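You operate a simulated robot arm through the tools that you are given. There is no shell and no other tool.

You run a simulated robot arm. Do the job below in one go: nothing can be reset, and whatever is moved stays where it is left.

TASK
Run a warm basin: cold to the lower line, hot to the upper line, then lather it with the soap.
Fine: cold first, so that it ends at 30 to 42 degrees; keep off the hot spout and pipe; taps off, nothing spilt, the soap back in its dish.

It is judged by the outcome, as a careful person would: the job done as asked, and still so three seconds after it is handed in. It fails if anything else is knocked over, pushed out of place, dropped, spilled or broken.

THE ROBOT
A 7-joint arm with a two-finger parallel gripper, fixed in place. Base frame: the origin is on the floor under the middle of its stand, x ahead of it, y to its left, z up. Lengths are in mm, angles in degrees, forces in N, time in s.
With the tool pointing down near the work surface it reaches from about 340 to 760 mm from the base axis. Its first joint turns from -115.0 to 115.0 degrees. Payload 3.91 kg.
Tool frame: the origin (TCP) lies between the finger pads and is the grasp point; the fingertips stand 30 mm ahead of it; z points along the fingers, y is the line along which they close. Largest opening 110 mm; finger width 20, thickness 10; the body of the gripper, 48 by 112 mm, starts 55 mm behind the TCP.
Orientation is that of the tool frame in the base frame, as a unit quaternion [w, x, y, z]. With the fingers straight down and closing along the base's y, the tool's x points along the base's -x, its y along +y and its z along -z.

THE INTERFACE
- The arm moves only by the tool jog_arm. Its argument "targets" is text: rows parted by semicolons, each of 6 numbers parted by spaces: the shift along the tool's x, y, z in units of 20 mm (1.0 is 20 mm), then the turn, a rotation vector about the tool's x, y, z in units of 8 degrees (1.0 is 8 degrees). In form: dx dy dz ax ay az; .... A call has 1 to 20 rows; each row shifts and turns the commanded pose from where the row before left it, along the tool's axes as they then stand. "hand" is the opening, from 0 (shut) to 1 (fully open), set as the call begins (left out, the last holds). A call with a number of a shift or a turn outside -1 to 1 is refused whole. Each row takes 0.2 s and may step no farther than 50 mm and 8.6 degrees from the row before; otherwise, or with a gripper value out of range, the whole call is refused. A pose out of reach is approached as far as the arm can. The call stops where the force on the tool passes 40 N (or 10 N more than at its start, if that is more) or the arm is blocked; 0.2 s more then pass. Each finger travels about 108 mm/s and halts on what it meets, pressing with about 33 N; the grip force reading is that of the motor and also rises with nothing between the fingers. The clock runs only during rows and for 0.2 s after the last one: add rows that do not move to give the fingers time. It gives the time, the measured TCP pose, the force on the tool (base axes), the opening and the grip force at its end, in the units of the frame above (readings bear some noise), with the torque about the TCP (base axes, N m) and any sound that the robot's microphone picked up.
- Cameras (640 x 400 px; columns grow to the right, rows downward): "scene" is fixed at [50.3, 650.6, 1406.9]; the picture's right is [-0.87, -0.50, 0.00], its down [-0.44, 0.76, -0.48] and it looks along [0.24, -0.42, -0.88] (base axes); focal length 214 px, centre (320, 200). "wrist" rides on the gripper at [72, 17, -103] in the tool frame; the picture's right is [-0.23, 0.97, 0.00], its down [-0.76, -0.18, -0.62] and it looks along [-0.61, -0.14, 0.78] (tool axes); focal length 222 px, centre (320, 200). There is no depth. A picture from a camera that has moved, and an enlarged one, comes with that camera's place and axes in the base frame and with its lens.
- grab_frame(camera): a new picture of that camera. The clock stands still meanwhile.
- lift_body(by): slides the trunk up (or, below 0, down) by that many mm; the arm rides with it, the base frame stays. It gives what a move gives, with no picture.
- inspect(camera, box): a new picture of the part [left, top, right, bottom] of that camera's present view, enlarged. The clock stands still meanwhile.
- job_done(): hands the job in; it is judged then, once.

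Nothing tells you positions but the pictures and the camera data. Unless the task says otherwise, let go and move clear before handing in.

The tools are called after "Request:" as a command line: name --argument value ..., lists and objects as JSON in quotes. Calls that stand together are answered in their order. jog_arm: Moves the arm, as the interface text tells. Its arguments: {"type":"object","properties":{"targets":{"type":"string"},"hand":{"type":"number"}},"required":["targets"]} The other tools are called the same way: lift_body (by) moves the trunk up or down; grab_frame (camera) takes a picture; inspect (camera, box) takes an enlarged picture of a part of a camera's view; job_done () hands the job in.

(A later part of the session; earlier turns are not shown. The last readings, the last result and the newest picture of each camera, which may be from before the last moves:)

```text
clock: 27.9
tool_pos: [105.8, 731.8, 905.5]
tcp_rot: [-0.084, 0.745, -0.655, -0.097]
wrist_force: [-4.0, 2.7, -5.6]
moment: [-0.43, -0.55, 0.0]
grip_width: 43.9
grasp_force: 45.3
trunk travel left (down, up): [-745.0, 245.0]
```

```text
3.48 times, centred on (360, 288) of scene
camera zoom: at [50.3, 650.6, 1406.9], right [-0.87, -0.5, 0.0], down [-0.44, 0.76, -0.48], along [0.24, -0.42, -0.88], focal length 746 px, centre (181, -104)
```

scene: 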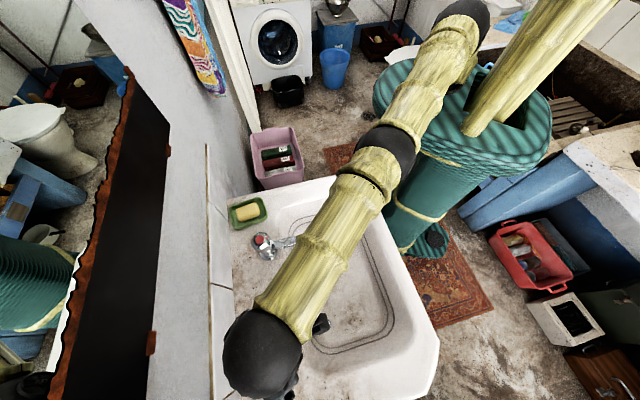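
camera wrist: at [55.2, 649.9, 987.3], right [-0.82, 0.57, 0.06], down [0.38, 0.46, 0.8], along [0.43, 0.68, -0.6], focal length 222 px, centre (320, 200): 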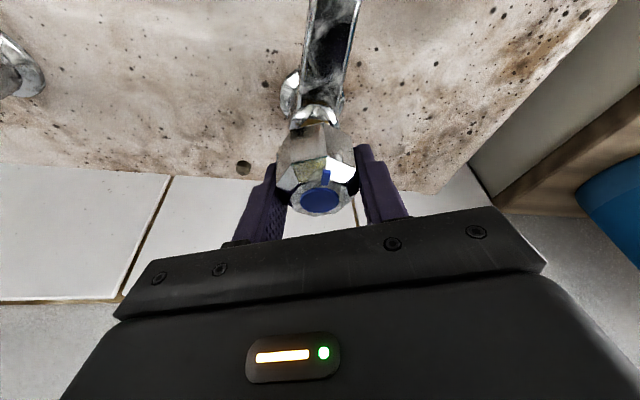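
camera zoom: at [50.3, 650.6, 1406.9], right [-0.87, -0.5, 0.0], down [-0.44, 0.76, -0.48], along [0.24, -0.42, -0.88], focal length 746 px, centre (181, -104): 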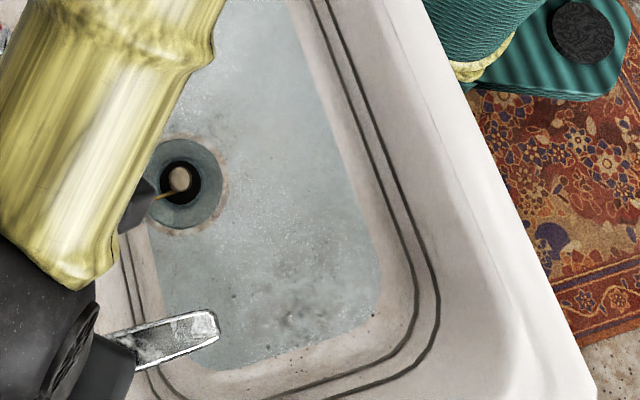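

Request:
jog_arm --targets "0 0 0 0 0 0;0 0 0 0 0 0;0 0 0 0 0 0"

Request:
inspect --camera "scene" --box '[320, 230, 400, 345]'

```text
clock: 28.7
tool_pos: [105.3, 732.0, 905.8]
tcp_rot: [-0.085, 0.744, -0.656, -0.098]
wrist_force: [-3.9, 2.2, -5.9]
moment: [-0.37, -0.1, -0.07]
grip_width: 43.9
grasp_force: 45.6
trunk travel left (down, up): [-745.0, 245.0]
```

```text
3.48 times, centred on (360, 288) of scene
camera zoom: at [50.3, 650.6, 1406.9], right [-0.87, -0.5, 0.0], down [-0.44, 0.76, -0.48], along [0.24, -0.42, -0.88], focal length 746 px, centre (181, -104)
```

zoom: 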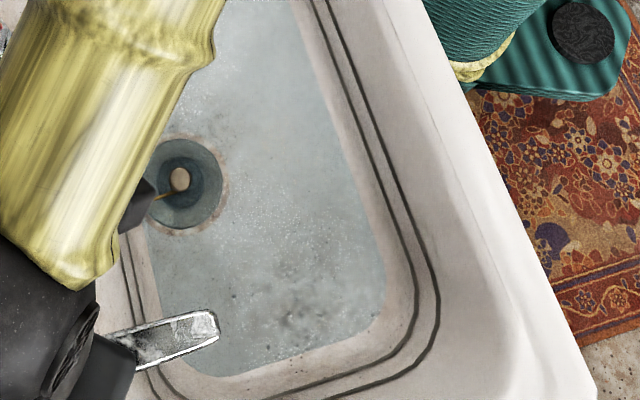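

It rises slowly now at ~29°. Continuing to wait in steps.

Request:
jog_arm --targets "0 0 0 0 0 0;0 0 0 0 0 0;0 0 0 0 0 0;0 0 0 0 0 0;0 0 0 0 0 0"

Request:
inspect --camera "scene" --box '[320, 230, 400, 345]'

```text
clock: 29.9
tool_pos: [105.9, 731.1, 906.6]
tcp_rot: [-0.085, 0.744, -0.655, -0.098]
wrist_force: [-5.8, 1.1, -7.4]
moment: [0.0, 0.1, -0.03]
grip_width: 43.5
grasp_force: 45.4
trunk travel left (down, up): [-745.0, 245.0]
```

```text
3.48 times, centred on (360, 288) of scene
camera zoom: at [50.3, 650.6, 1406.9], right [-0.87, -0.5, 0.0], down [-0.44, 0.76, -0.48], along [0.24, -0.42, -0.88], focal length 746 px, centre (181, -104)
```

zoom: 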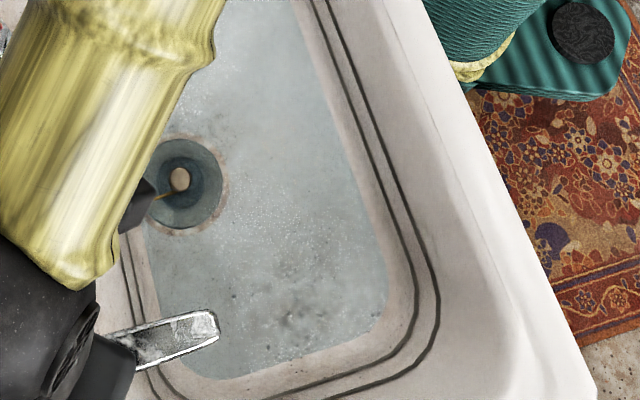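

Rising very slowly. Opening a few more degrees and holding for a second.

Request:
jog_arm --targets "0 0 0 -0.13 0 -0.483;0 0 0 0 0 0;0 0 0 0 0 0;0 0 0 0 0 0"

Request:
inspect --camera "scene" --box '[320, 230, 400, 345]'

```text
clock: 30.9
tool_pos: [105.2, 731.1, 906.0]
tcp_rot: [-0.081, 0.767, -0.629, -0.1]
wrist_force: [-6.3, 2.2, -7.9]
moment: [0.08, -0.29, -0.02]
grip_width: 44.0
grasp_force: 44.9
trunk travel left (down, up): [-745.0, 245.0]
```

```text
3.48 times, centred on (360, 288) of scene
camera zoom: at [50.3, 650.6, 1406.9], right [-0.87, -0.5, 0.0], down [-0.44, 0.76, -0.48], along [0.24, -0.42, -0.88], focal length 746 px, centre (181, -104)
```

zoom: 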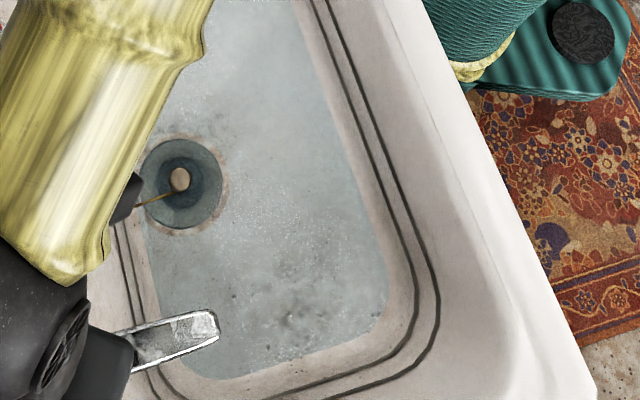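

Request:
inspect --camera "scene" --box '[366, 298, 398, 318]'

Request:
inspect --camera "scene" --box '[305, 262, 335, 300]'

Request:
inspect --camera "scene" --box '[295, 310, 345, 350]'

```text
16.00 times, centred on (382, 308) of scene
camera zoom: at [50.3, 650.6, 1406.9], right [-0.87, -0.5, 0.0], down [-0.44, 0.76, -0.48], along [0.24, -0.42, -0.88], focal length 3432 px, centre (-672, -1528)
```

zoom: 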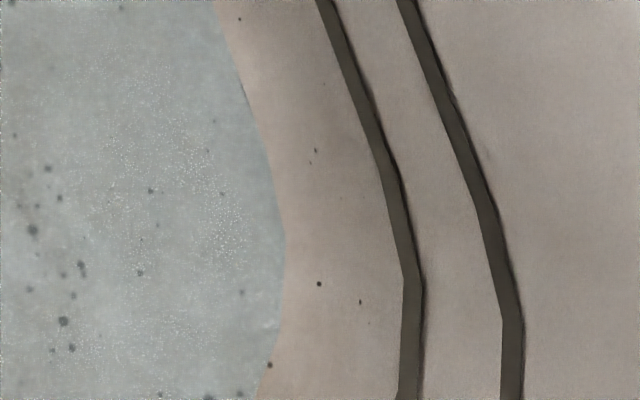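

```text
10.53 times, centred on (320, 281) of scene
camera zoom: at [50.3, 650.6, 1406.9], right [-0.87, -0.5, 0.0], down [-0.44, 0.76, -0.48], along [0.24, -0.42, -0.88], focal length 2258 px, centre (320, -653)
```

zoom: 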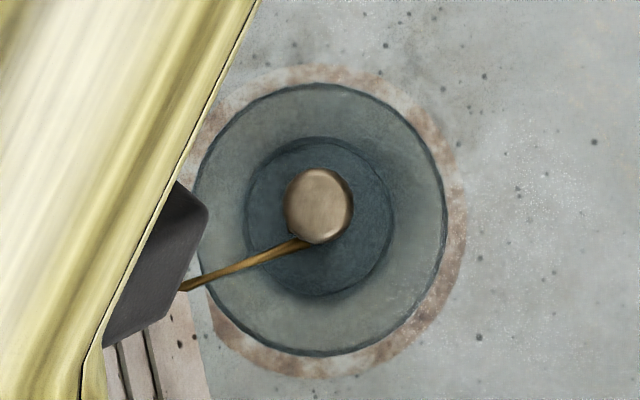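

```text
10.00 times, centred on (320, 330) of scene
camera zoom: at [50.3, 650.6, 1406.9], right [-0.87, -0.5, 0.0], down [-0.44, 0.76, -0.48], along [0.24, -0.42, -0.88], focal length 2145 px, centre (320, -1100)
```

zoom: 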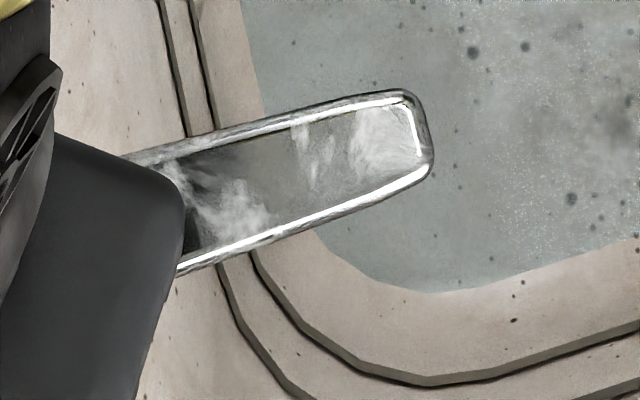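

A 16× view near the corner gives me a precise gauge. I'll wait one more second and compare there.

Request:
jog_arm --targets "0 0 0 0 0 0;0 0 0 0 0 0;0 0 0 0 0 0;0 0 0 0 0 0"

Request:
inspect --camera "scene" --box '[366, 298, 398, 318]'

```text
clock: 31.9
tool_pos: [105.0, 731.9, 906.5]
tcp_rot: [-0.082, 0.766, -0.629, -0.101]
wrist_force: [-10.1, 3.5, -7.6]
moment: [-0.34, -0.63, -0.04]
grip_width: 43.8
grasp_force: 45.6
trunk travel left (down, up): [-745.0, 245.0]
```

```text
16.00 times, centred on (382, 308) of scene
camera zoom: at [50.3, 650.6, 1406.9], right [-0.87, -0.5, 0.0], down [-0.44, 0.76, -0.48], along [0.24, -0.42, -0.88], focal length 3432 px, centre (-672, -1528)
```

zoom: 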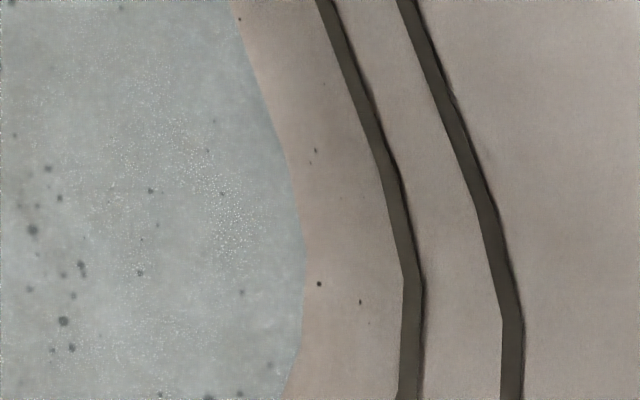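

About 19 px/s in this view, with ~100 px to go to the lower line. Waiting 2.6 s.

Request:
jog_arm --targets "0 0 0 0 0 0;0 0 0 0 0 0;0 0 0 0 0 0;0 0 0 0 0 0;0 0 0 0 0 0;0 0 0 0 0 0;0 0 0 0 0 0;0 0 0 0 0 0;0 0 0 0 0 0;0 0 0 0 0 0;0 0 0 0 0 0;0 0 0 0 0 0"

Request:
inspect --camera "scene" --box '[366, 298, 398, 318]'

```text
clock: 34.5
tool_pos: [105.7, 732.3, 905.9]
tcp_rot: [-0.083, 0.766, -0.63, -0.102]
wrist_force: [-12.8, 4.7, -7.5]
moment: [0.01, -0.13, -0.03]
grip_width: 43.8
grasp_force: 45.5
trunk travel left (down, up): [-745.0, 245.0]
```

```text
16.00 times, centred on (382, 308) of scene
camera zoom: at [50.3, 650.6, 1406.9], right [-0.87, -0.5, 0.0], down [-0.44, 0.76, -0.48], along [0.24, -0.42, -0.88], focal length 3432 px, centre (-672, -1528)
```

zoom: 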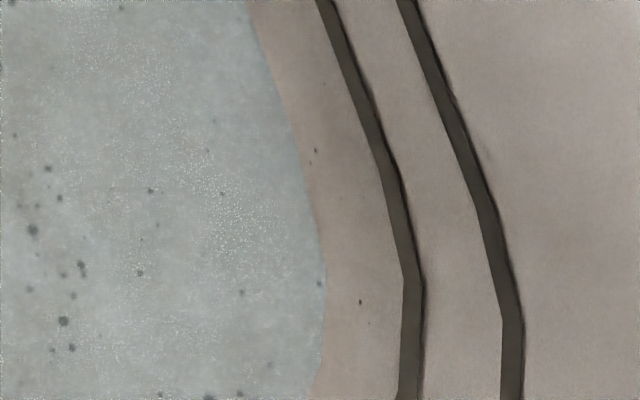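

Slowing as the bowl widens; ~78 px to go. Opening a little more (+5°) and waiting one second.

Request:
jog_arm --targets "0 0.04 0 -0.162 0 -0.604;0 0 0 0 0 0;0 0 0 0 0 0;0 0 0 0 0 0"

Request:
inspect --camera "scene" --box '[366, 298, 398, 318]'

```text
clock: 35.5
tool_pos: [106.1, 732.3, 905.9]
tcp_rot: [-0.077, 0.794, -0.594, -0.104]
wrist_force: [-14.1, 0.7, -8.3]
moment: [0.78, -0.9, -0.05]
grip_width: 43.7
grasp_force: 45.2
trunk travel left (down, up): [-745.0, 245.0]
```

```text
16.00 times, centred on (382, 308) of scene
camera zoom: at [50.3, 650.6, 1406.9], right [-0.87, -0.5, 0.0], down [-0.44, 0.76, -0.48], along [0.24, -0.42, -0.88], focal length 3432 px, centre (-672, -1528)
```

zoom: 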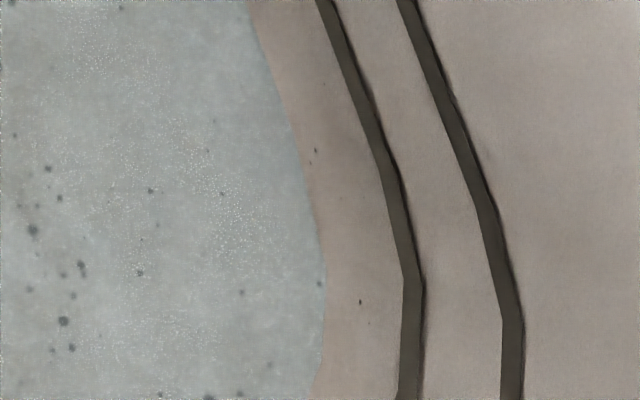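

The drawn level moves in steps, so I'll keep waiting in ~1 s increments.

Request:
jog_arm --targets "0 0 0 0 0 0;0 0 0 0 0 0;0 0 0 0 0 0;0 0 0 0 0 0"

Request:
inspect --camera "scene" --box '[366, 298, 398, 318]'

```text
clock: 36.5
tool_pos: [105.4, 731.5, 904.8]
tcp_rot: [-0.077, 0.793, -0.595, -0.104]
wrist_force: [-7.0, 4.1, -8.0]
moment: [-0.1, -0.5, 0.0]
grip_width: 43.9
grasp_force: 45.2
trunk travel left (down, up): [-745.0, 245.0]
```

```text
16.00 times, centred on (382, 308) of scene
camera zoom: at [50.3, 650.6, 1406.9], right [-0.87, -0.5, 0.0], down [-0.44, 0.76, -0.48], along [0.24, -0.42, -0.88], focal length 3432 px, centre (-672, -1528)
```

zoom: 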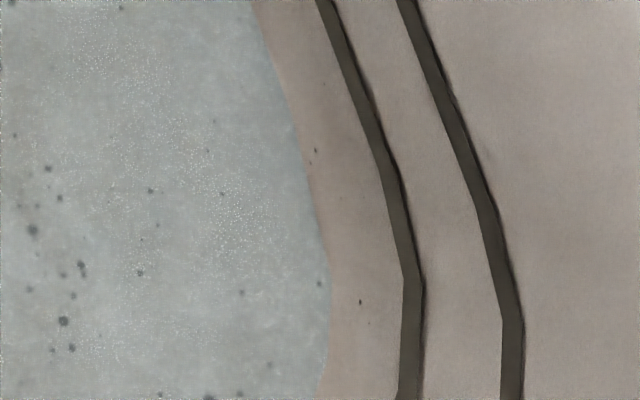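

Still slow; I'll open further by ~14° to speed up, watching closely.

Request:
jog_arm --targets "0 0 0 -0.226 0 -0.845;0 0 0 -0.226 0 -0.845;0 0 0 0 0 0;0 0 0 0 0 0;0 0 0 0 0 0"

Request:
inspect --camera "scene" --box '[366, 298, 398, 318]'

Request:
inspect --camera "scene" --box '[260, 200, 440, 370]'

```text
clock: 37.7
tool_pos: [103.7, 731.0, 905.8]
tcp_rot: [-0.064, 0.86, -0.493, -0.113]
wrist_force: [-10.4, -3.8, -8.1]
moment: [-0.15, -0.28, -0.07]
grip_width: 43.9
grasp_force: 44.7
trunk travel left (down, up): [-745.0, 245.0]
```

```text
16.00 times, centred on (382, 308) of scene
camera zoom: at [50.3, 650.6, 1406.9], right [-0.87, -0.5, 0.0], down [-0.44, 0.76, -0.48], along [0.24, -0.42, -0.88], focal length 3432 px, centre (-672, -1528)
```

zoom: 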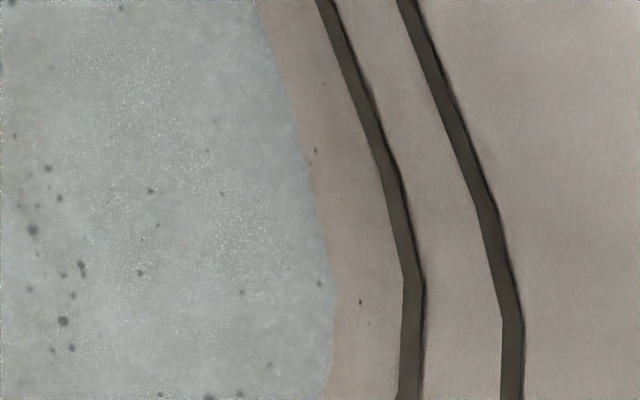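

```text
2.35 times, centred on (350, 285) of scene
camera zoom: at [50.3, 650.6, 1406.9], right [-0.87, -0.5, 0.0], down [-0.44, 0.76, -0.48], along [0.24, -0.42, -0.88], focal length 505 px, centre (249, 0)
```

zoom: 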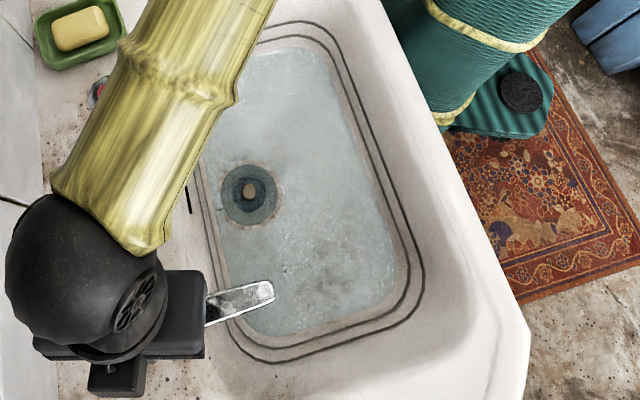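

The view is clear now. Continuing to fill with ~52° opening.

Request:
jog_arm --targets "0 0 0 0 0 0;0 0 0 0 0 0;0 0 0 0 0 0;0 0 0 0 0 0;0 0 0 0 0 0;0 0 0 0 0 0;0 0 0 0 0 0;0 0 0 0 0 0"

Request:
inspect --camera "scene" --box '[366, 298, 398, 318]'

```text
clock: 39.5
tool_pos: [103.7, 731.0, 904.7]
tcp_rot: [-0.064, 0.86, -0.493, -0.113]
wrist_force: [-10.7, -6.7, -9.0]
moment: [-0.56, -0.49, -0.05]
grip_width: 43.8
grasp_force: 45.4
trunk travel left (down, up): [-745.0, 245.0]
```

```text
16.00 times, centred on (382, 308) of scene
camera zoom: at [50.3, 650.6, 1406.9], right [-0.87, -0.5, 0.0], down [-0.44, 0.76, -0.48], along [0.24, -0.42, -0.88], focal length 3432 px, centre (-672, -1528)
```

zoom: 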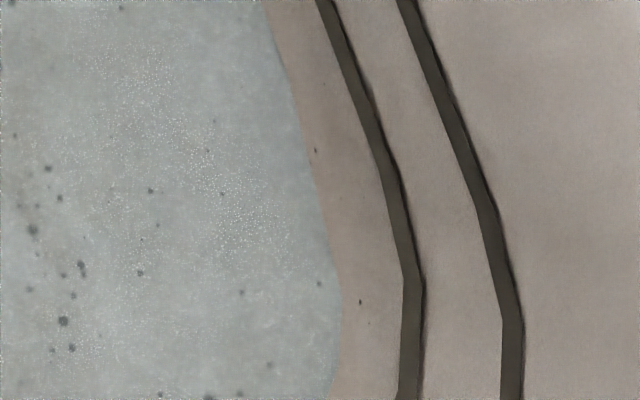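

Rate ~3 px/s, ~62 px to go. Waiting 4 s.

Request:
jog_arm --targets "0 0 0 0 0 0;0 0 0 0 0 0;0 0 0 0 0 0;0 0 0 0 0 0;0 0 0 0 0 0;0 0 0 0 0 0;0 0 0 0 0 0;0 0 0 0 0 0;0 0 0 0 0 0;0 0 0 0 0 0;0 0 0 0 0 0;0 0 0 0 0 0;0 0 0 0 0 0;0 0 0 0 0 0;0 0 0 0 0 0;0 0 0 0 0 0;0 0 0 0 0 0;0 0 0 0 0 0;0 0 0 0 0 0;0 0 0 0 0 0"

Request:
inspect --camera "scene" --box '[366, 298, 398, 318]'

```text
clock: 43.7
tool_pos: [104.7, 731.2, 906.7]
tcp_rot: [-0.064, 0.86, -0.493, -0.114]
wrist_force: [-12.4, -8.2, -10.8]
moment: [0.66, 0.56, -0.06]
grip_width: 43.9
grasp_force: 44.9
trunk travel left (down, up): [-745.0, 245.0]
```

```text
16.00 times, centred on (382, 308) of scene
camera zoom: at [50.3, 650.6, 1406.9], right [-0.87, -0.5, 0.0], down [-0.44, 0.76, -0.48], along [0.24, -0.42, -0.88], focal length 3432 px, centre (-672, -1528)
```

zoom: 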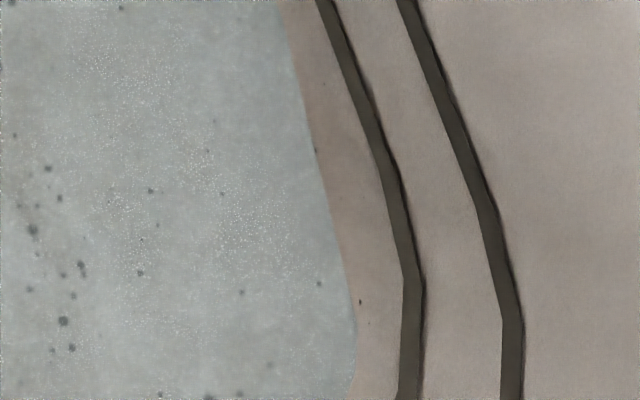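

Request:
jog_arm --targets "0 0 0 0 0 0;0 0 0 0 0 0;0 0 0 0 0 0;0 0 0 0 0 0;0 0 0 0 0 0;0 0 0 0 0 0;0 0 0 0 0 0;0 0 0 0 0 0;0 0 0 0 0 0;0 0 0 0 0 0;0 0 0 0 0 0;0 0 0 0 0 0;0 0 0 0 0 0;0 0 0 0 0 0;0 0 0 0 0 0;0 0 0 0 0 0;0 0 0 0 0 0;0 0 0 0 0 0;0 0 0 0 0 0;0 0 0 0 0 0"

Request:
inspect --camera "scene" --box '[366, 298, 398, 318]'

```text
clock: 47.9
tool_pos: [103.9, 731.5, 906.1]
tcp_rot: [-0.064, 0.86, -0.493, -0.114]
wrist_force: [-13.4, -5.6, -11.9]
moment: [-0.28, -0.27, -0.02]
grip_width: 43.8
grasp_force: 45.2
trunk travel left (down, up): [-745.0, 245.0]
```

```text
16.00 times, centred on (382, 308) of scene
camera zoom: at [50.3, 650.6, 1406.9], right [-0.87, -0.5, 0.0], down [-0.44, 0.76, -0.48], along [0.24, -0.42, -0.88], focal length 3432 px, centre (-672, -1528)
```

zoom: 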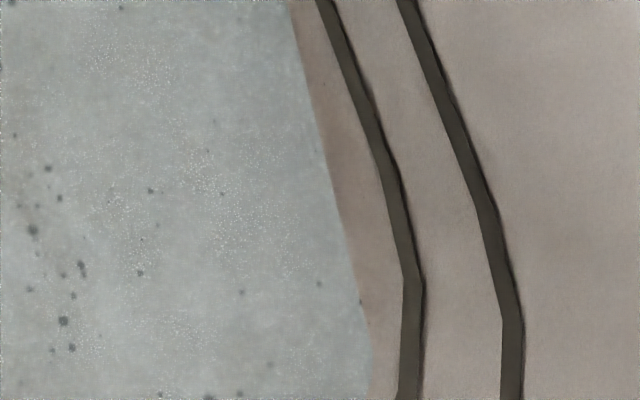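

Request:
jog_arm --targets "0 0 0 0 0 0;0 0 0 0 0 0;0 0 0 0 0 0;0 0 0 0 0 0;0 0 0 0 0 0;0 0 0 0 0 0;0 0 0 0 0 0;0 0 0 0 0 0;0 0 0 0 0 0;0 0 0 0 0 0;0 0 0 0 0 0;0 0 0 0 0 0;0 0 0 0 0 0;0 0 0 0 0 0;0 0 0 0 0 0;0 0 0 0 0 0;0 0 0 0 0 0;0 0 0 0 0 0;0 0 0 0 0 0;0 0 0 0 0 0"

Request:
inspect --camera "scene" --box '[366, 298, 398, 318]'

Request:
inspect --camera "scene" --box '[260, 200, 440, 370]'

```text
clock: 52.1
tool_pos: [104.0, 732.2, 905.6]
tcp_rot: [-0.065, 0.86, -0.494, -0.113]
wrist_force: [-14.0, -4.5, -10.3]
moment: [0.28, 0.03, -0.04]
grip_width: 44.0
grasp_force: 45.4
trunk travel left (down, up): [-745.0, 245.0]
```

```text
16.00 times, centred on (382, 308) of scene
camera zoom: at [50.3, 650.6, 1406.9], right [-0.87, -0.5, 0.0], down [-0.44, 0.76, -0.48], along [0.24, -0.42, -0.88], focal length 3432 px, centre (-672, -1528)
```

zoom: 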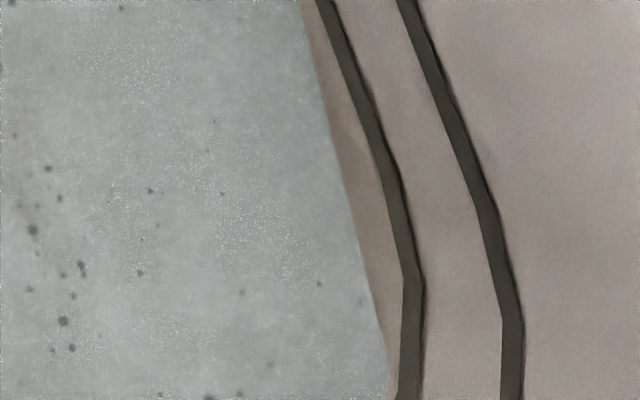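

```text
2.35 times, centred on (350, 285) of scene
camera zoom: at [50.3, 650.6, 1406.9], right [-0.87, -0.5, 0.0], down [-0.44, 0.76, -0.48], along [0.24, -0.42, -0.88], focal length 505 px, centre (249, 0)
```

zoom: 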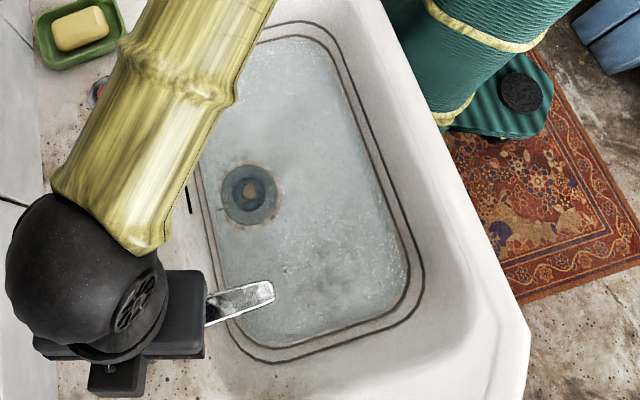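

~28 px to the line's near edge at ~2.9 px/s. Waiting 4 s more.

Request:
jog_arm --targets "0 0 0 0 0 0;0 0 0 0 0 0;0 0 0 0 0 0;0 0 0 0 0 0;0 0 0 0 0 0;0 0 0 0 0 0;0 0 0 0 0 0;0 0 0 0 0 0;0 0 0 0 0 0;0 0 0 0 0 0;0 0 0 0 0 0;0 0 0 0 0 0;0 0 0 0 0 0;0 0 0 0 0 0;0 0 0 0 0 0;0 0 0 0 0 0;0 0 0 0 0 0;0 0 0 0 0 0;0 0 0 0 0 0;0 0 0 0 0 0"

Request:
inspect --camera "scene" --box '[366, 298, 398, 318]'

Request:
inspect --camera "scene" --box '[340, 240, 372, 260]'

```text
clock: 56.3
tool_pos: [103.3, 733.2, 906.1]
tcp_rot: [-0.065, 0.86, -0.494, -0.112]
wrist_force: [-13.4, -3.4, -7.9]
moment: [-0.07, -0.21, -0.03]
grip_width: 43.9
grasp_force: 45.5
trunk travel left (down, up): [-745.0, 245.0]
```

```text
16.00 times, centred on (382, 308) of scene
camera zoom: at [50.3, 650.6, 1406.9], right [-0.87, -0.5, 0.0], down [-0.44, 0.76, -0.48], along [0.24, -0.42, -0.88], focal length 3432 px, centre (-672, -1528)
```

zoom: 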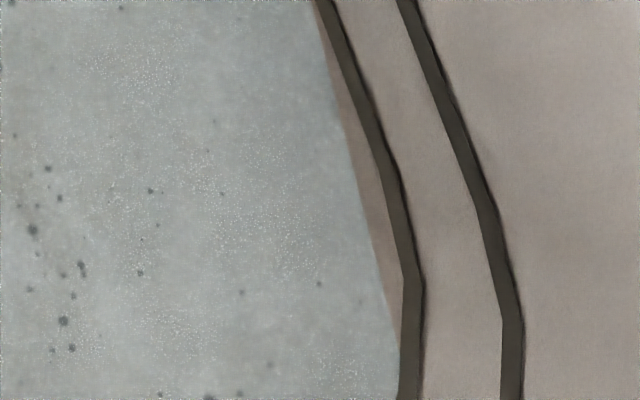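

```text
16.00 times, centred on (356, 250) of scene
camera zoom: at [50.3, 650.6, 1406.9], right [-0.87, -0.5, 0.0], down [-0.44, 0.76, -0.48], along [0.24, -0.42, -0.88], focal length 3432 px, centre (-256, -600)
```

zoom: 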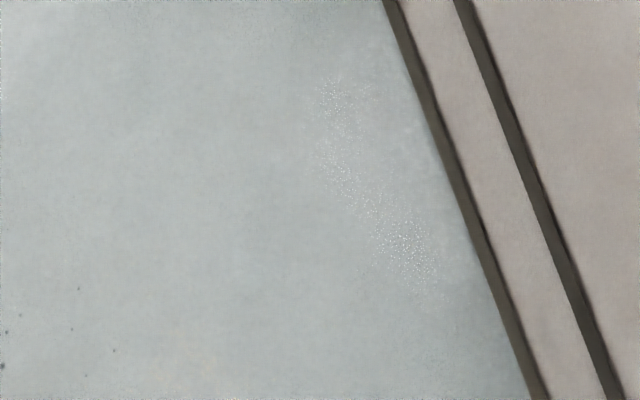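

On the straight side the water just touches the lower line's edge. I'll let it run 1 s more, then turn the knob back the full ~52.7° to close.

Request:
jog_arm --targets "0 0 0 0 0 0;0 0 0 0 0 0;0 0 0 0 0 0;0 0 0 0 0 0;0 0 0 0.213 0 0.795;0 0 0 0.213 0 0.795;0 0 0 0.213 0 0.795;0 0 0 0.213 0 0.795;0 0 0 0.213 0 0.795;0 0 0 0.213 0 0.795;0 0 0 0.213 0 0.795;0 0 0 0.213 0 0.795;0 0 0 0 0 0"

Request:
inspect --camera "scene" --box '[366, 298, 398, 318]'

Request:
inspect --camera "scene" --box '[340, 240, 372, 260]'

Request:
inspect --camera "wrist" --box '[250, 60, 410, 240]'

```text
clock: 59.1
tool_pos: [106.8, 731.5, 906.3]
tcp_rot: [0.109, -0.551, 0.824, 0.073]
wrist_force: [6.1, -0.6, -7.8]
moment: [1.19, -0.63, 0.01]
grip_width: 43.9
grasp_force: 44.9
trunk travel left (down, up): [-745.0, 245.0]
```

```text
16.00 times, centred on (382, 308) of scene
camera zoom: at [50.3, 650.6, 1406.9], right [-0.87, -0.5, 0.0], down [-0.44, 0.76, -0.48], along [0.24, -0.42, -0.88], focal length 3432 px, centre (-672, -1528)
```

zoom: 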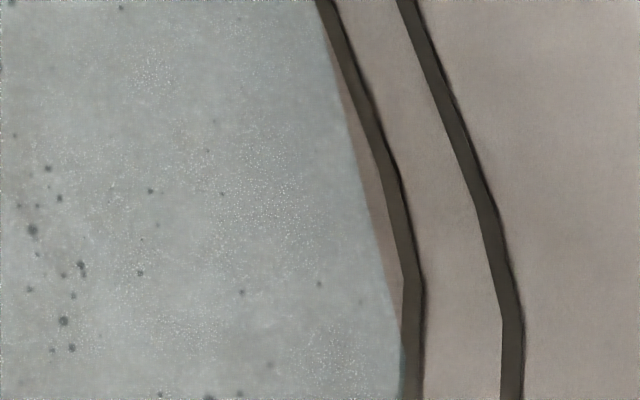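

```text
16.00 times, centred on (356, 250) of scene
camera zoom: at [50.3, 650.6, 1406.9], right [-0.87, -0.5, 0.0], down [-0.44, 0.76, -0.48], along [0.24, -0.42, -0.88], focal length 3432 px, centre (-256, -600)
```

zoom: 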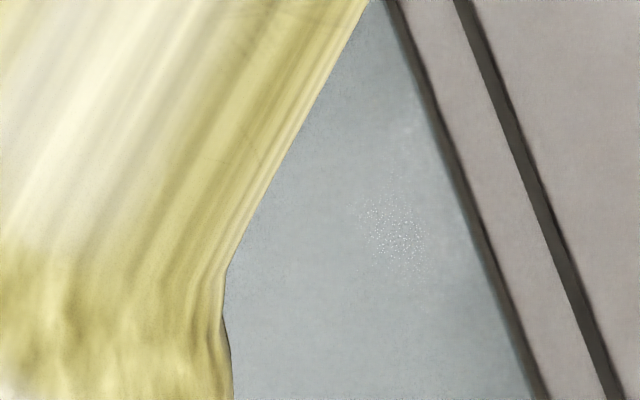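

```text
2.22 times, centred on (330, 150) of wrist
camera zoom: at [54.9, 650.0, 987.9], right [-0.82, 0.58, 0.06], down [0.38, 0.46, 0.8], along [0.43, 0.67, -0.6], focal length 494 px, centre (298, 311)
```

zoom: 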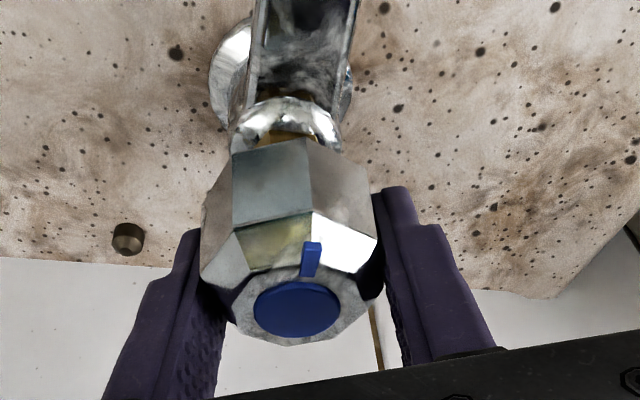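

The water now lies on the lower line and the knob is back at its start. Releasing and lifting clear.

Request:
jog_arm --targets "0 0 0 0 0 0;0 0 0 0 0 0;0 0 0 0 0 0;-0.259 0 -0.966 0 0 0;-0.259 0 -0.966 0 0 0;-0.259 0 -0.966 0 0 0;-0.259 0 -0.966 0 0 0;-0.259 0 -0.966 0 0 0;-0.259 0 -0.966 0 0 0;0.935 -0.249 -0.25 0 0 0;0.935 -0.249 -0.25 0 0 0;0.935 -0.249 -0.25 0 0 0;0.935 -0.249 -0.25 0 0 0;0.935 -0.249 -0.25 0 0 0;0.935 -0.249 -0.25 0 0 0;0.935 -0.249 -0.25 0 0 0;0.935 -0.249 -0.25 0 0 0" --hand 1

Request:
grab_frame --camera "scene"

Request:
grab_frame --camera "wrist"

Request:
inspect --camera "scene" --box '[366, 298, 398, 318]'

```text
clock: 62.7
tool_pos: [83.4, 572.4, 1027.8]
tcp_rot: [0.108, -0.551, 0.824, 0.073]
wrist_force: [-0.3, -0.8, -0.1]
moment: [-0.01, 0.03, 0.04]
grip_width: 110.3
grasp_force: 0.0
trunk travel left (down, up): [-745.0, 245.0]
```

```text
taken
```

scene: 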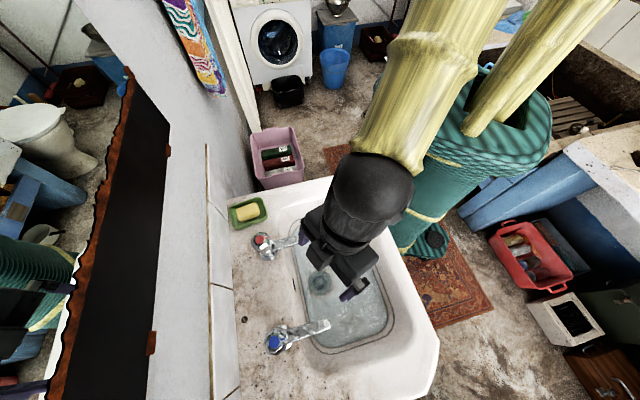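

```text
taken
camera wrist: at [31.5, 490.3, 1108.6], right [-0.82, 0.57, 0.06], down [0.38, 0.46, 0.8], along [0.43, 0.68, -0.6], focal length 222 px, centre (320, 200)
```

wrist: 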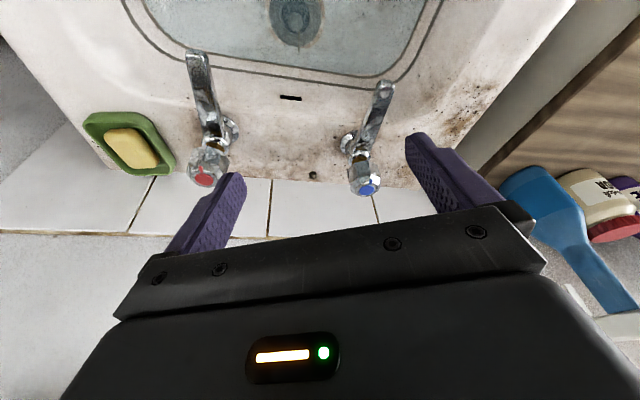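

```text
16.00 times, centred on (382, 308) of scene
camera zoom: at [50.3, 650.6, 1406.9], right [-0.87, -0.5, 0.0], down [-0.44, 0.76, -0.48], along [0.24, -0.42, -0.88], focal length 3432 px, centre (-672, -1528)
```

zoom: 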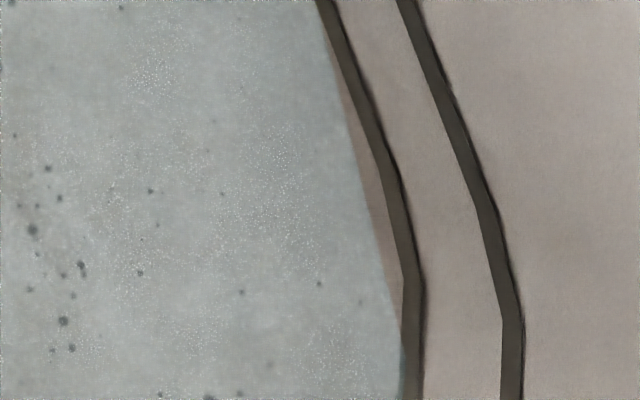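

Level is stable on the lower line and the cold tap is shut. Next I'll straighten the tool, yaw it so fingers will meet the hot knob's flats away from its spout, and look at the hot tap.

Request:
jog_arm --targets "0 0 0 0 0.94 0;0 0 0 0 0.94 0;0 0 0 0 0 0.94;0 0 0 0 0 0.94;0 0 0 0 0 0.94;0 0 0 0 0 0.94;0 0 0 0 0 0.94;0 0 0 0 0 0.93;-0.5 -0.5 0 0 0 0;-0.5 -0.5 0 0 0 0;-0.5 -0.5 0 0 0 0;-0.5 -0.5 0 0 0 0"

Request:
grab_frame --camera "wrist"

```text
clock: 65.3
tool_pos: [136.3, 550.2, 1025.7]
tcp_rot: [0.0, -0.197, 0.98, 0.0]
wrist_force: [-0.4, -0.5, -0.1]
moment: [0.03, -0.03, -0.02]
grip_width: 109.9
grasp_force: 0.1
trunk travel left (down, up): [-745.0, 245.0]
```

```text
taken
camera wrist: at [63.6, 540.1, 1130.4], right [-0.16, 0.99, 0.0], down [0.77, 0.13, 0.62], along [0.61, 0.1, -0.78], focal length 222 px, centre (320, 200)
```

wrist: 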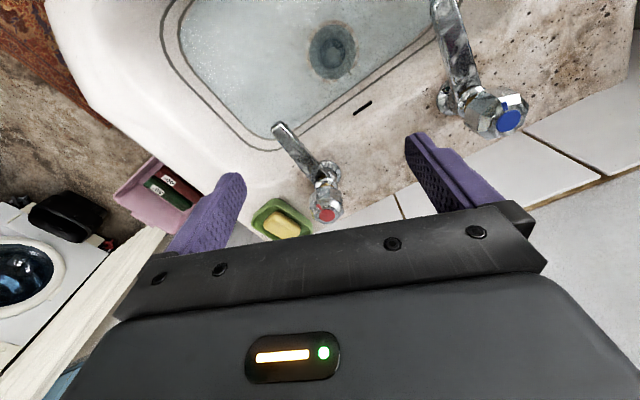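

Request:
inspect --camera "wrist" --box '[285, 150, 365, 230]'

Request:
inspect --camera "scene" --box '[240, 220, 290, 260]'

```text
5.00 times, centred on (325, 190) of wrist
camera zoom: at [63.6, 540.1, 1130.4], right [-0.16, 0.99, 0.0], down [0.77, 0.13, 0.62], along [0.61, 0.1, -0.78], focal length 1111 px, centre (295, 250)
```

zoom: 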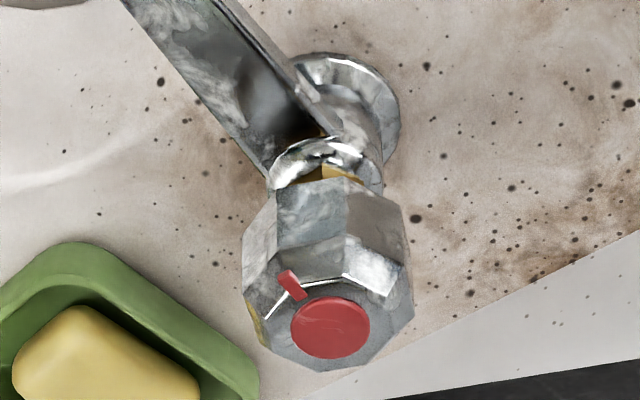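

```text
10.00 times, centred on (265, 240) of scene
camera zoom: at [50.3, 650.6, 1406.9], right [-0.87, -0.5, 0.0], down [-0.44, 0.76, -0.48], along [0.24, -0.42, -0.88], focal length 2145 px, centre (870, -200)
```

zoom: 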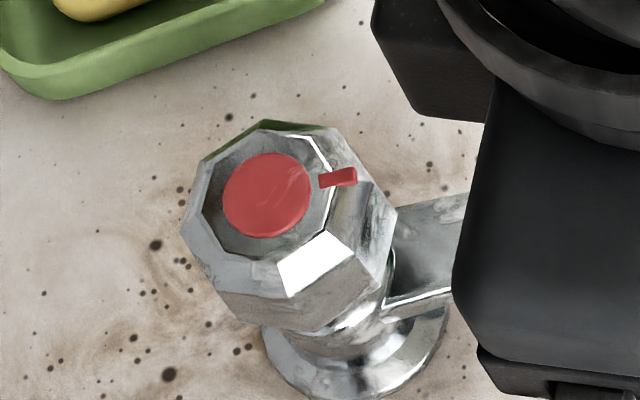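

Hot knob axis ≈[254,580.5], cap top ≈918, same facet layout as cold. Moving above it with the fingers part-open to stay clear of the soap dish.

Request:
jog_arm --targets "-0.86 -0.126 0.4 0 0 0;-0.86 -0.126 0.4 0 0 0;-0.86 -0.126 0.4 0 0 0;-0.86 -0.126 0.4 0 0 0;-0.86 -0.126 0.4 0 0 0;-0.86 -0.126 0.4 0 0 0;-0.86 -0.126 0.4 0 0 0" --hand 0.75

Request:
grab_frame --camera "wrist"

Request:
grab_frame --camera "scene"

```text
clock: 66.9
tool_pos: [254.9, 582.1, 970.5]
tcp_rot: [-0.002, -0.197, 0.98, 0.001]
wrist_force: [0.2, 0.1, 0.3]
moment: [-0.02, -0.02, 0.01]
grip_width: 82.8
grasp_force: 0.1
trunk travel left (down, up): [-745.0, 245.0]
```

```text
taken
camera wrist: at [181.4, 570.6, 1073.6], right [-0.16, 0.99, 0.0], down [0.77, 0.13, 0.62], along [0.61, 0.1, -0.78], focal length 222 px, centre (320, 200)
```

wrist: 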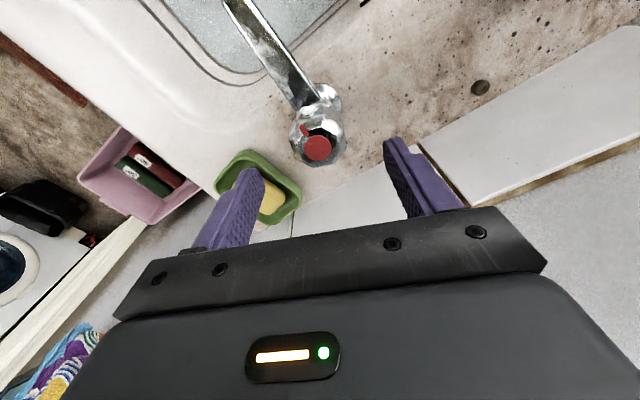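

```text
taken
```

scene: 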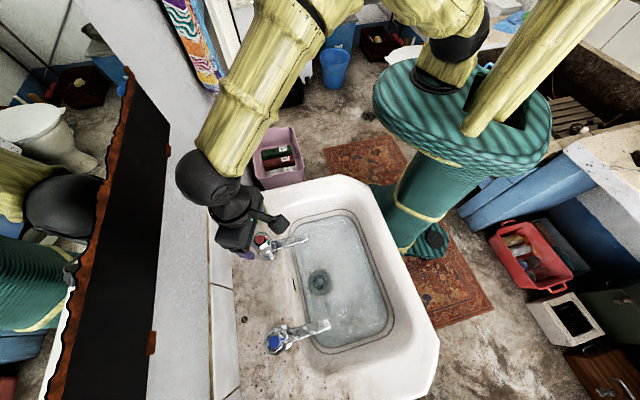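

Centred (cap reads [254,580]). Descending 64 mm straddling the hot knob, staying above the spout.

Request:
jog_arm --targets "0.04 -0.035 0.8 0 0 0;0.04 -0.035 0.8 0 0 0;0 0 0.8 0 0 0;0 0 0.8 0 0 0"

Request:
inspect --camera "wrist" --box '[190, 90, 450, 250]'

Request:
inspect --camera "scene" --box '[200, 200, 320, 280]'

```text
clock: 67.9
tool_pos: [251.3, 580.1, 905.9]
tcp_rot: [-0.001, -0.195, 0.981, 0.0]
wrist_force: [0.0, -0.4, -0.3]
moment: [0.0, 0.02, -0.02]
grip_width: 82.8
grasp_force: 0.1
trunk travel left (down, up): [-745.0, 245.0]
```

```text
2.46 times, centred on (320, 170) of wrist
camera zoom: at [179.6, 569.1, 1009.6], right [-0.16, 0.99, 0.0], down [0.77, 0.13, 0.62], along [0.61, 0.1, -0.78], focal length 547 px, centre (320, 274)
```

zoom: 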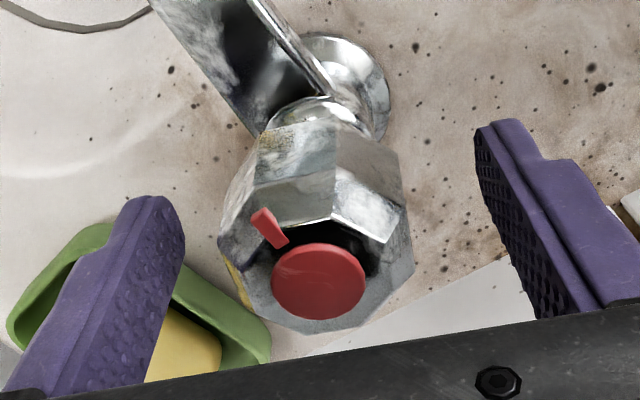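

```text
5.00 times, centred on (260, 240) of scene
camera zoom: at [50.3, 650.6, 1406.9], right [-0.87, -0.5, 0.0], down [-0.44, 0.76, -0.48], along [0.24, -0.42, -0.88], focal length 1072 px, centre (620, 0)
```

zoom: 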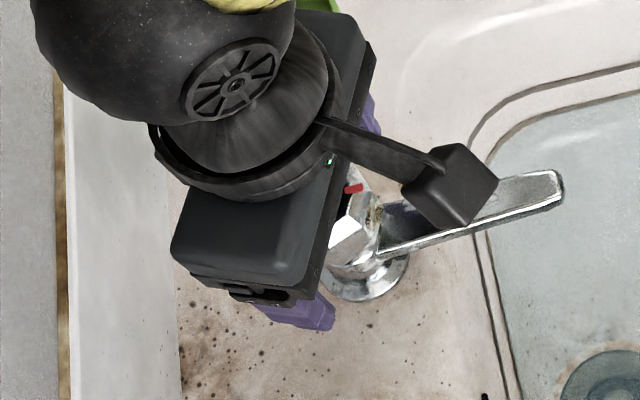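

Fingers are well around the knob, tips above the spout. Closing.

Request:
jog_arm --targets "0 0 0 0 0 0;0 0 0 0 0 0;0 0 0 0 0 0" --hand 0

Request:
inspect --camera "wrist" --box '[190, 90, 450, 250]'

```text
clock: 68.7
tool_pos: [252.8, 578.0, 906.2]
tcp_rot: [-0.001, -0.195, 0.981, -0.002]
wrist_force: [0.3, -5.3, -2.2]
moment: [-0.24, -0.31, -0.04]
grip_width: 44.0
grasp_force: 44.9
trunk travel left (down, up): [-745.0, 245.0]
```

```text
2.46 times, centred on (320, 170) of wrist
camera zoom: at [179.8, 568.3, 1009.9], right [-0.16, 0.99, 0.0], down [0.77, 0.13, 0.62], along [0.61, 0.1, -0.78], focal length 547 px, centre (320, 274)
```

zoom: 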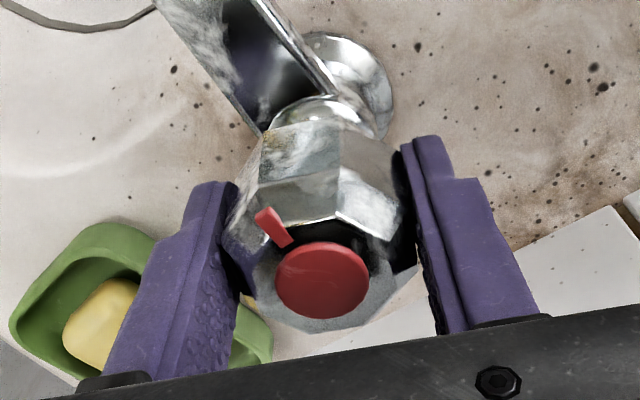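

Firm on the hot knob (44.0 mm). Turning anticlockwise ~29° first.

Request:
jog_arm --targets "0 0 0 0 0 -0.9;0 0 0 0 0 -0.9;0 0 0 0 0 -0.9;0 0 0 0 0 -0.9"

Request:
grab_frame --camera "scene"

Request:
inspect --camera "wrist" --box '[190, 90, 450, 250]'

```text
clock: 69.7
tool_pos: [253.6, 577.3, 905.9]
tcp_rot: [-0.002, -0.434, 0.901, -0.001]
wrist_force: [2.6, -12.3, -4.9]
moment: [-0.17, -0.75, -0.04]
grip_width: 43.9
grasp_force: 44.9
trunk travel left (down, up): [-745.0, 245.0]
```

```text
taken
```

scene: 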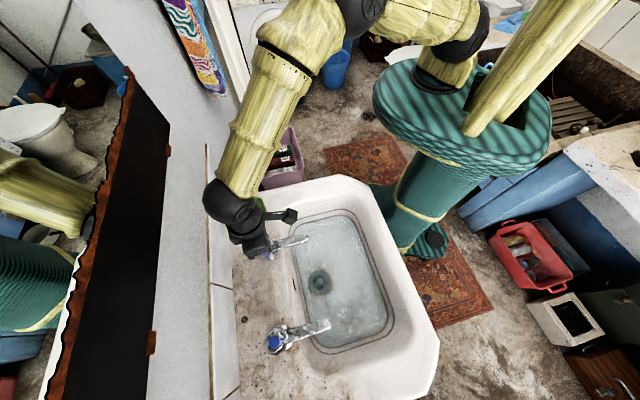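

```text
2.46 times, centred on (320, 170) of wrist
camera zoom: at [195.4, 533.7, 1010.0], right [-0.62, 0.78, 0.0], down [0.62, 0.49, 0.62], along [0.49, 0.38, -0.78], focal length 547 px, centre (320, 274)
```

zoom: 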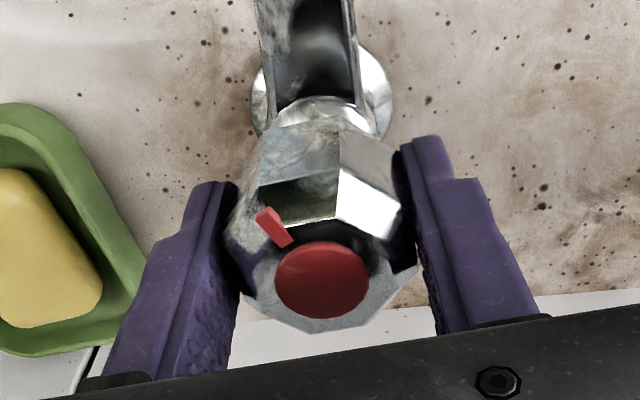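

Turning on towards ~52°, with a small shift to relieve the side force.

Request:
jog_arm --targets "0.07 -0.074 0 0 0 -0.95;0 0 0 0 0 -0.95;0 0 0 0 0 -0.95;0 0 0 0 0 0"

Request:
inspect --camera "scene" --box '[366, 298, 398, 318]'

Request:
inspect --camera "scene" --box '[340, 240, 372, 260]'

Request:
inspect --camera "scene" --box '[220, 190, 440, 360]'

```text
clock: 70.7
tool_pos: [253.9, 577.1, 906.6]
tcp_rot: [-0.001, -0.604, 0.797, 0.0]
wrist_force: [7.4, -1.1, -2.8]
moment: [-0.68, -0.17, 0.06]
grip_width: 44.1
grasp_force: 45.5
trunk travel left (down, up): [-745.0, 245.0]
```

```text
16.00 times, centred on (382, 308) of scene
camera zoom: at [50.3, 650.6, 1406.9], right [-0.87, -0.5, 0.0], down [-0.44, 0.76, -0.48], along [0.24, -0.42, -0.88], focal length 3432 px, centre (-672, -1528)
```

zoom: 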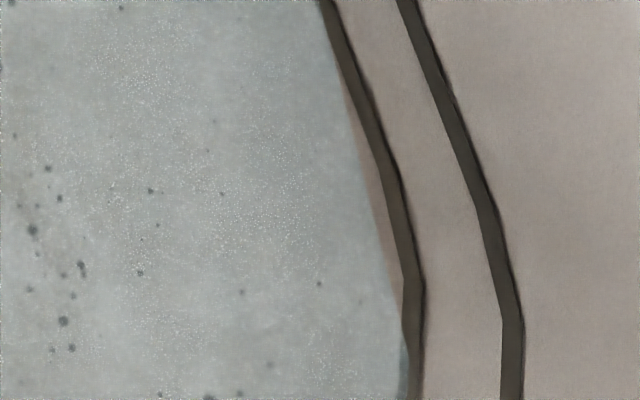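

```text
16.00 times, centred on (356, 250) of scene
camera zoom: at [50.3, 650.6, 1406.9], right [-0.87, -0.5, 0.0], down [-0.44, 0.76, -0.48], along [0.24, -0.42, -0.88], focal length 3432 px, centre (-256, -600)
```

zoom: 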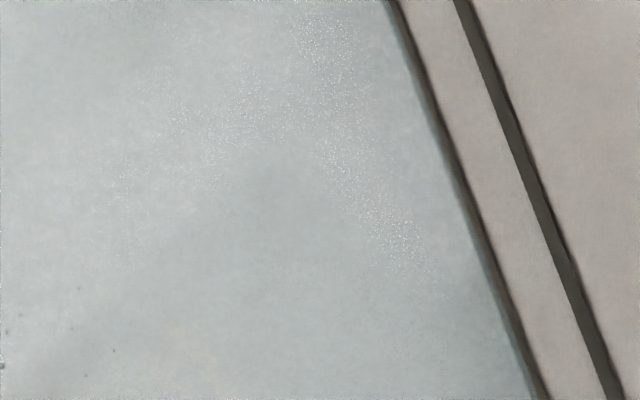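

```text
2.35 times, centred on (330, 275) of scene
camera zoom: at [50.3, 650.6, 1406.9], right [-0.87, -0.5, 0.0], down [-0.44, 0.76, -0.48], along [0.24, -0.42, -0.88], focal length 505 px, centre (296, 24)
```

zoom: 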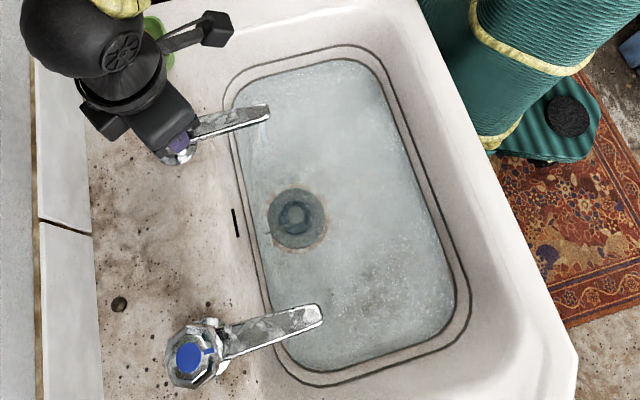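

Hot is running and the level is just passing the lower line. Holding and watching the gauge view.

Request:
jog_arm --targets "0 0 0 0 0 0;0 0 0 0 0 0;0 0 0 0 0 0;0 0 0 0 0 0;0 0 0 0 0 0;0 0 0 0 0 0;0 0 0 0 0 0;0 0 0 0 0 0;0 0 0 0 0 0;0 0 0 0 0 0;0 0 0 0 0 0;0 0 0 0 0 0;0 0 0 0 0 0;0 0 0 0 0 0;0 0 0 0 0 0;0 0 0 0 0 0;0 0 0 0 0 0;0 0 0 0 0 0;0 0 0 0 0 0;0 0 0 0 0 0"

Request:
inspect --camera "scene" --box '[366, 298, 398, 318]'

Request:
inspect --camera "scene" --box '[340, 240, 372, 260]'

Request:
inspect --camera "scene" --box '[230, 210, 310, 260]'

```text
clock: 74.9
tool_pos: [254.6, 577.9, 906.3]
tcp_rot: [0.0, -0.602, 0.798, 0.0]
wrist_force: [11.0, 6.3, 3.8]
moment: [0.36, -0.81, -0.02]
grip_width: 44.0
grasp_force: 44.5
trunk travel left (down, up): [-745.0, 245.0]
```

```text
16.00 times, centred on (382, 308) of scene
camera zoom: at [50.3, 650.6, 1406.9], right [-0.87, -0.5, 0.0], down [-0.44, 0.76, -0.48], along [0.24, -0.42, -0.88], focal length 3432 px, centre (-672, -1528)
```

zoom: 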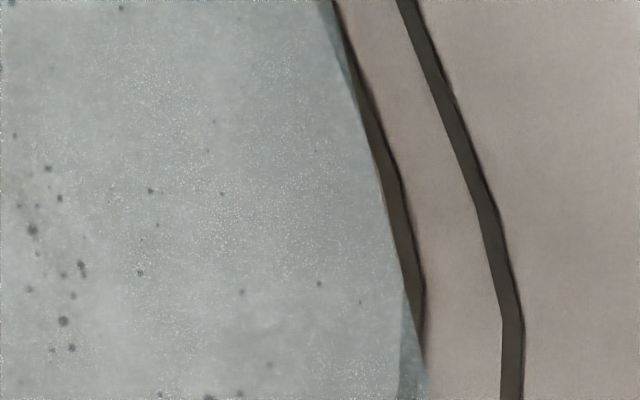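

```text
16.00 times, centred on (356, 250) of scene
camera zoom: at [50.3, 650.6, 1406.9], right [-0.87, -0.5, 0.0], down [-0.44, 0.76, -0.48], along [0.24, -0.42, -0.88], focal length 3432 px, centre (-256, -600)
```

zoom: 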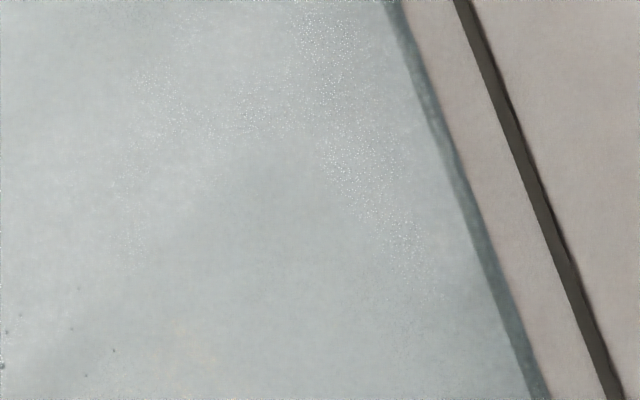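

```text
8.00 times, centred on (270, 235) of scene
camera zoom: at [50.3, 650.6, 1406.9], right [-0.87, -0.5, 0.0], down [-0.44, 0.76, -0.48], along [0.24, -0.42, -0.88], focal length 1716 px, centre (720, -80)
```

zoom: 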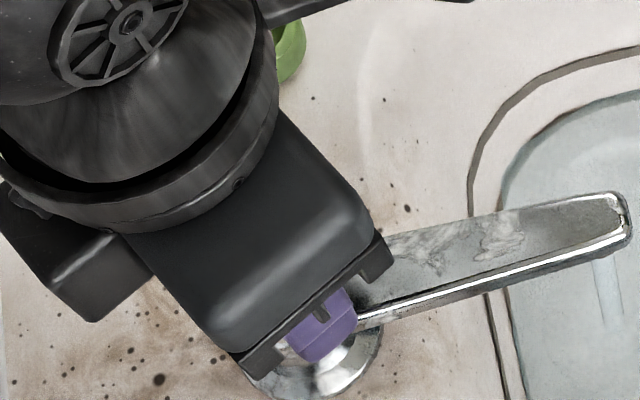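

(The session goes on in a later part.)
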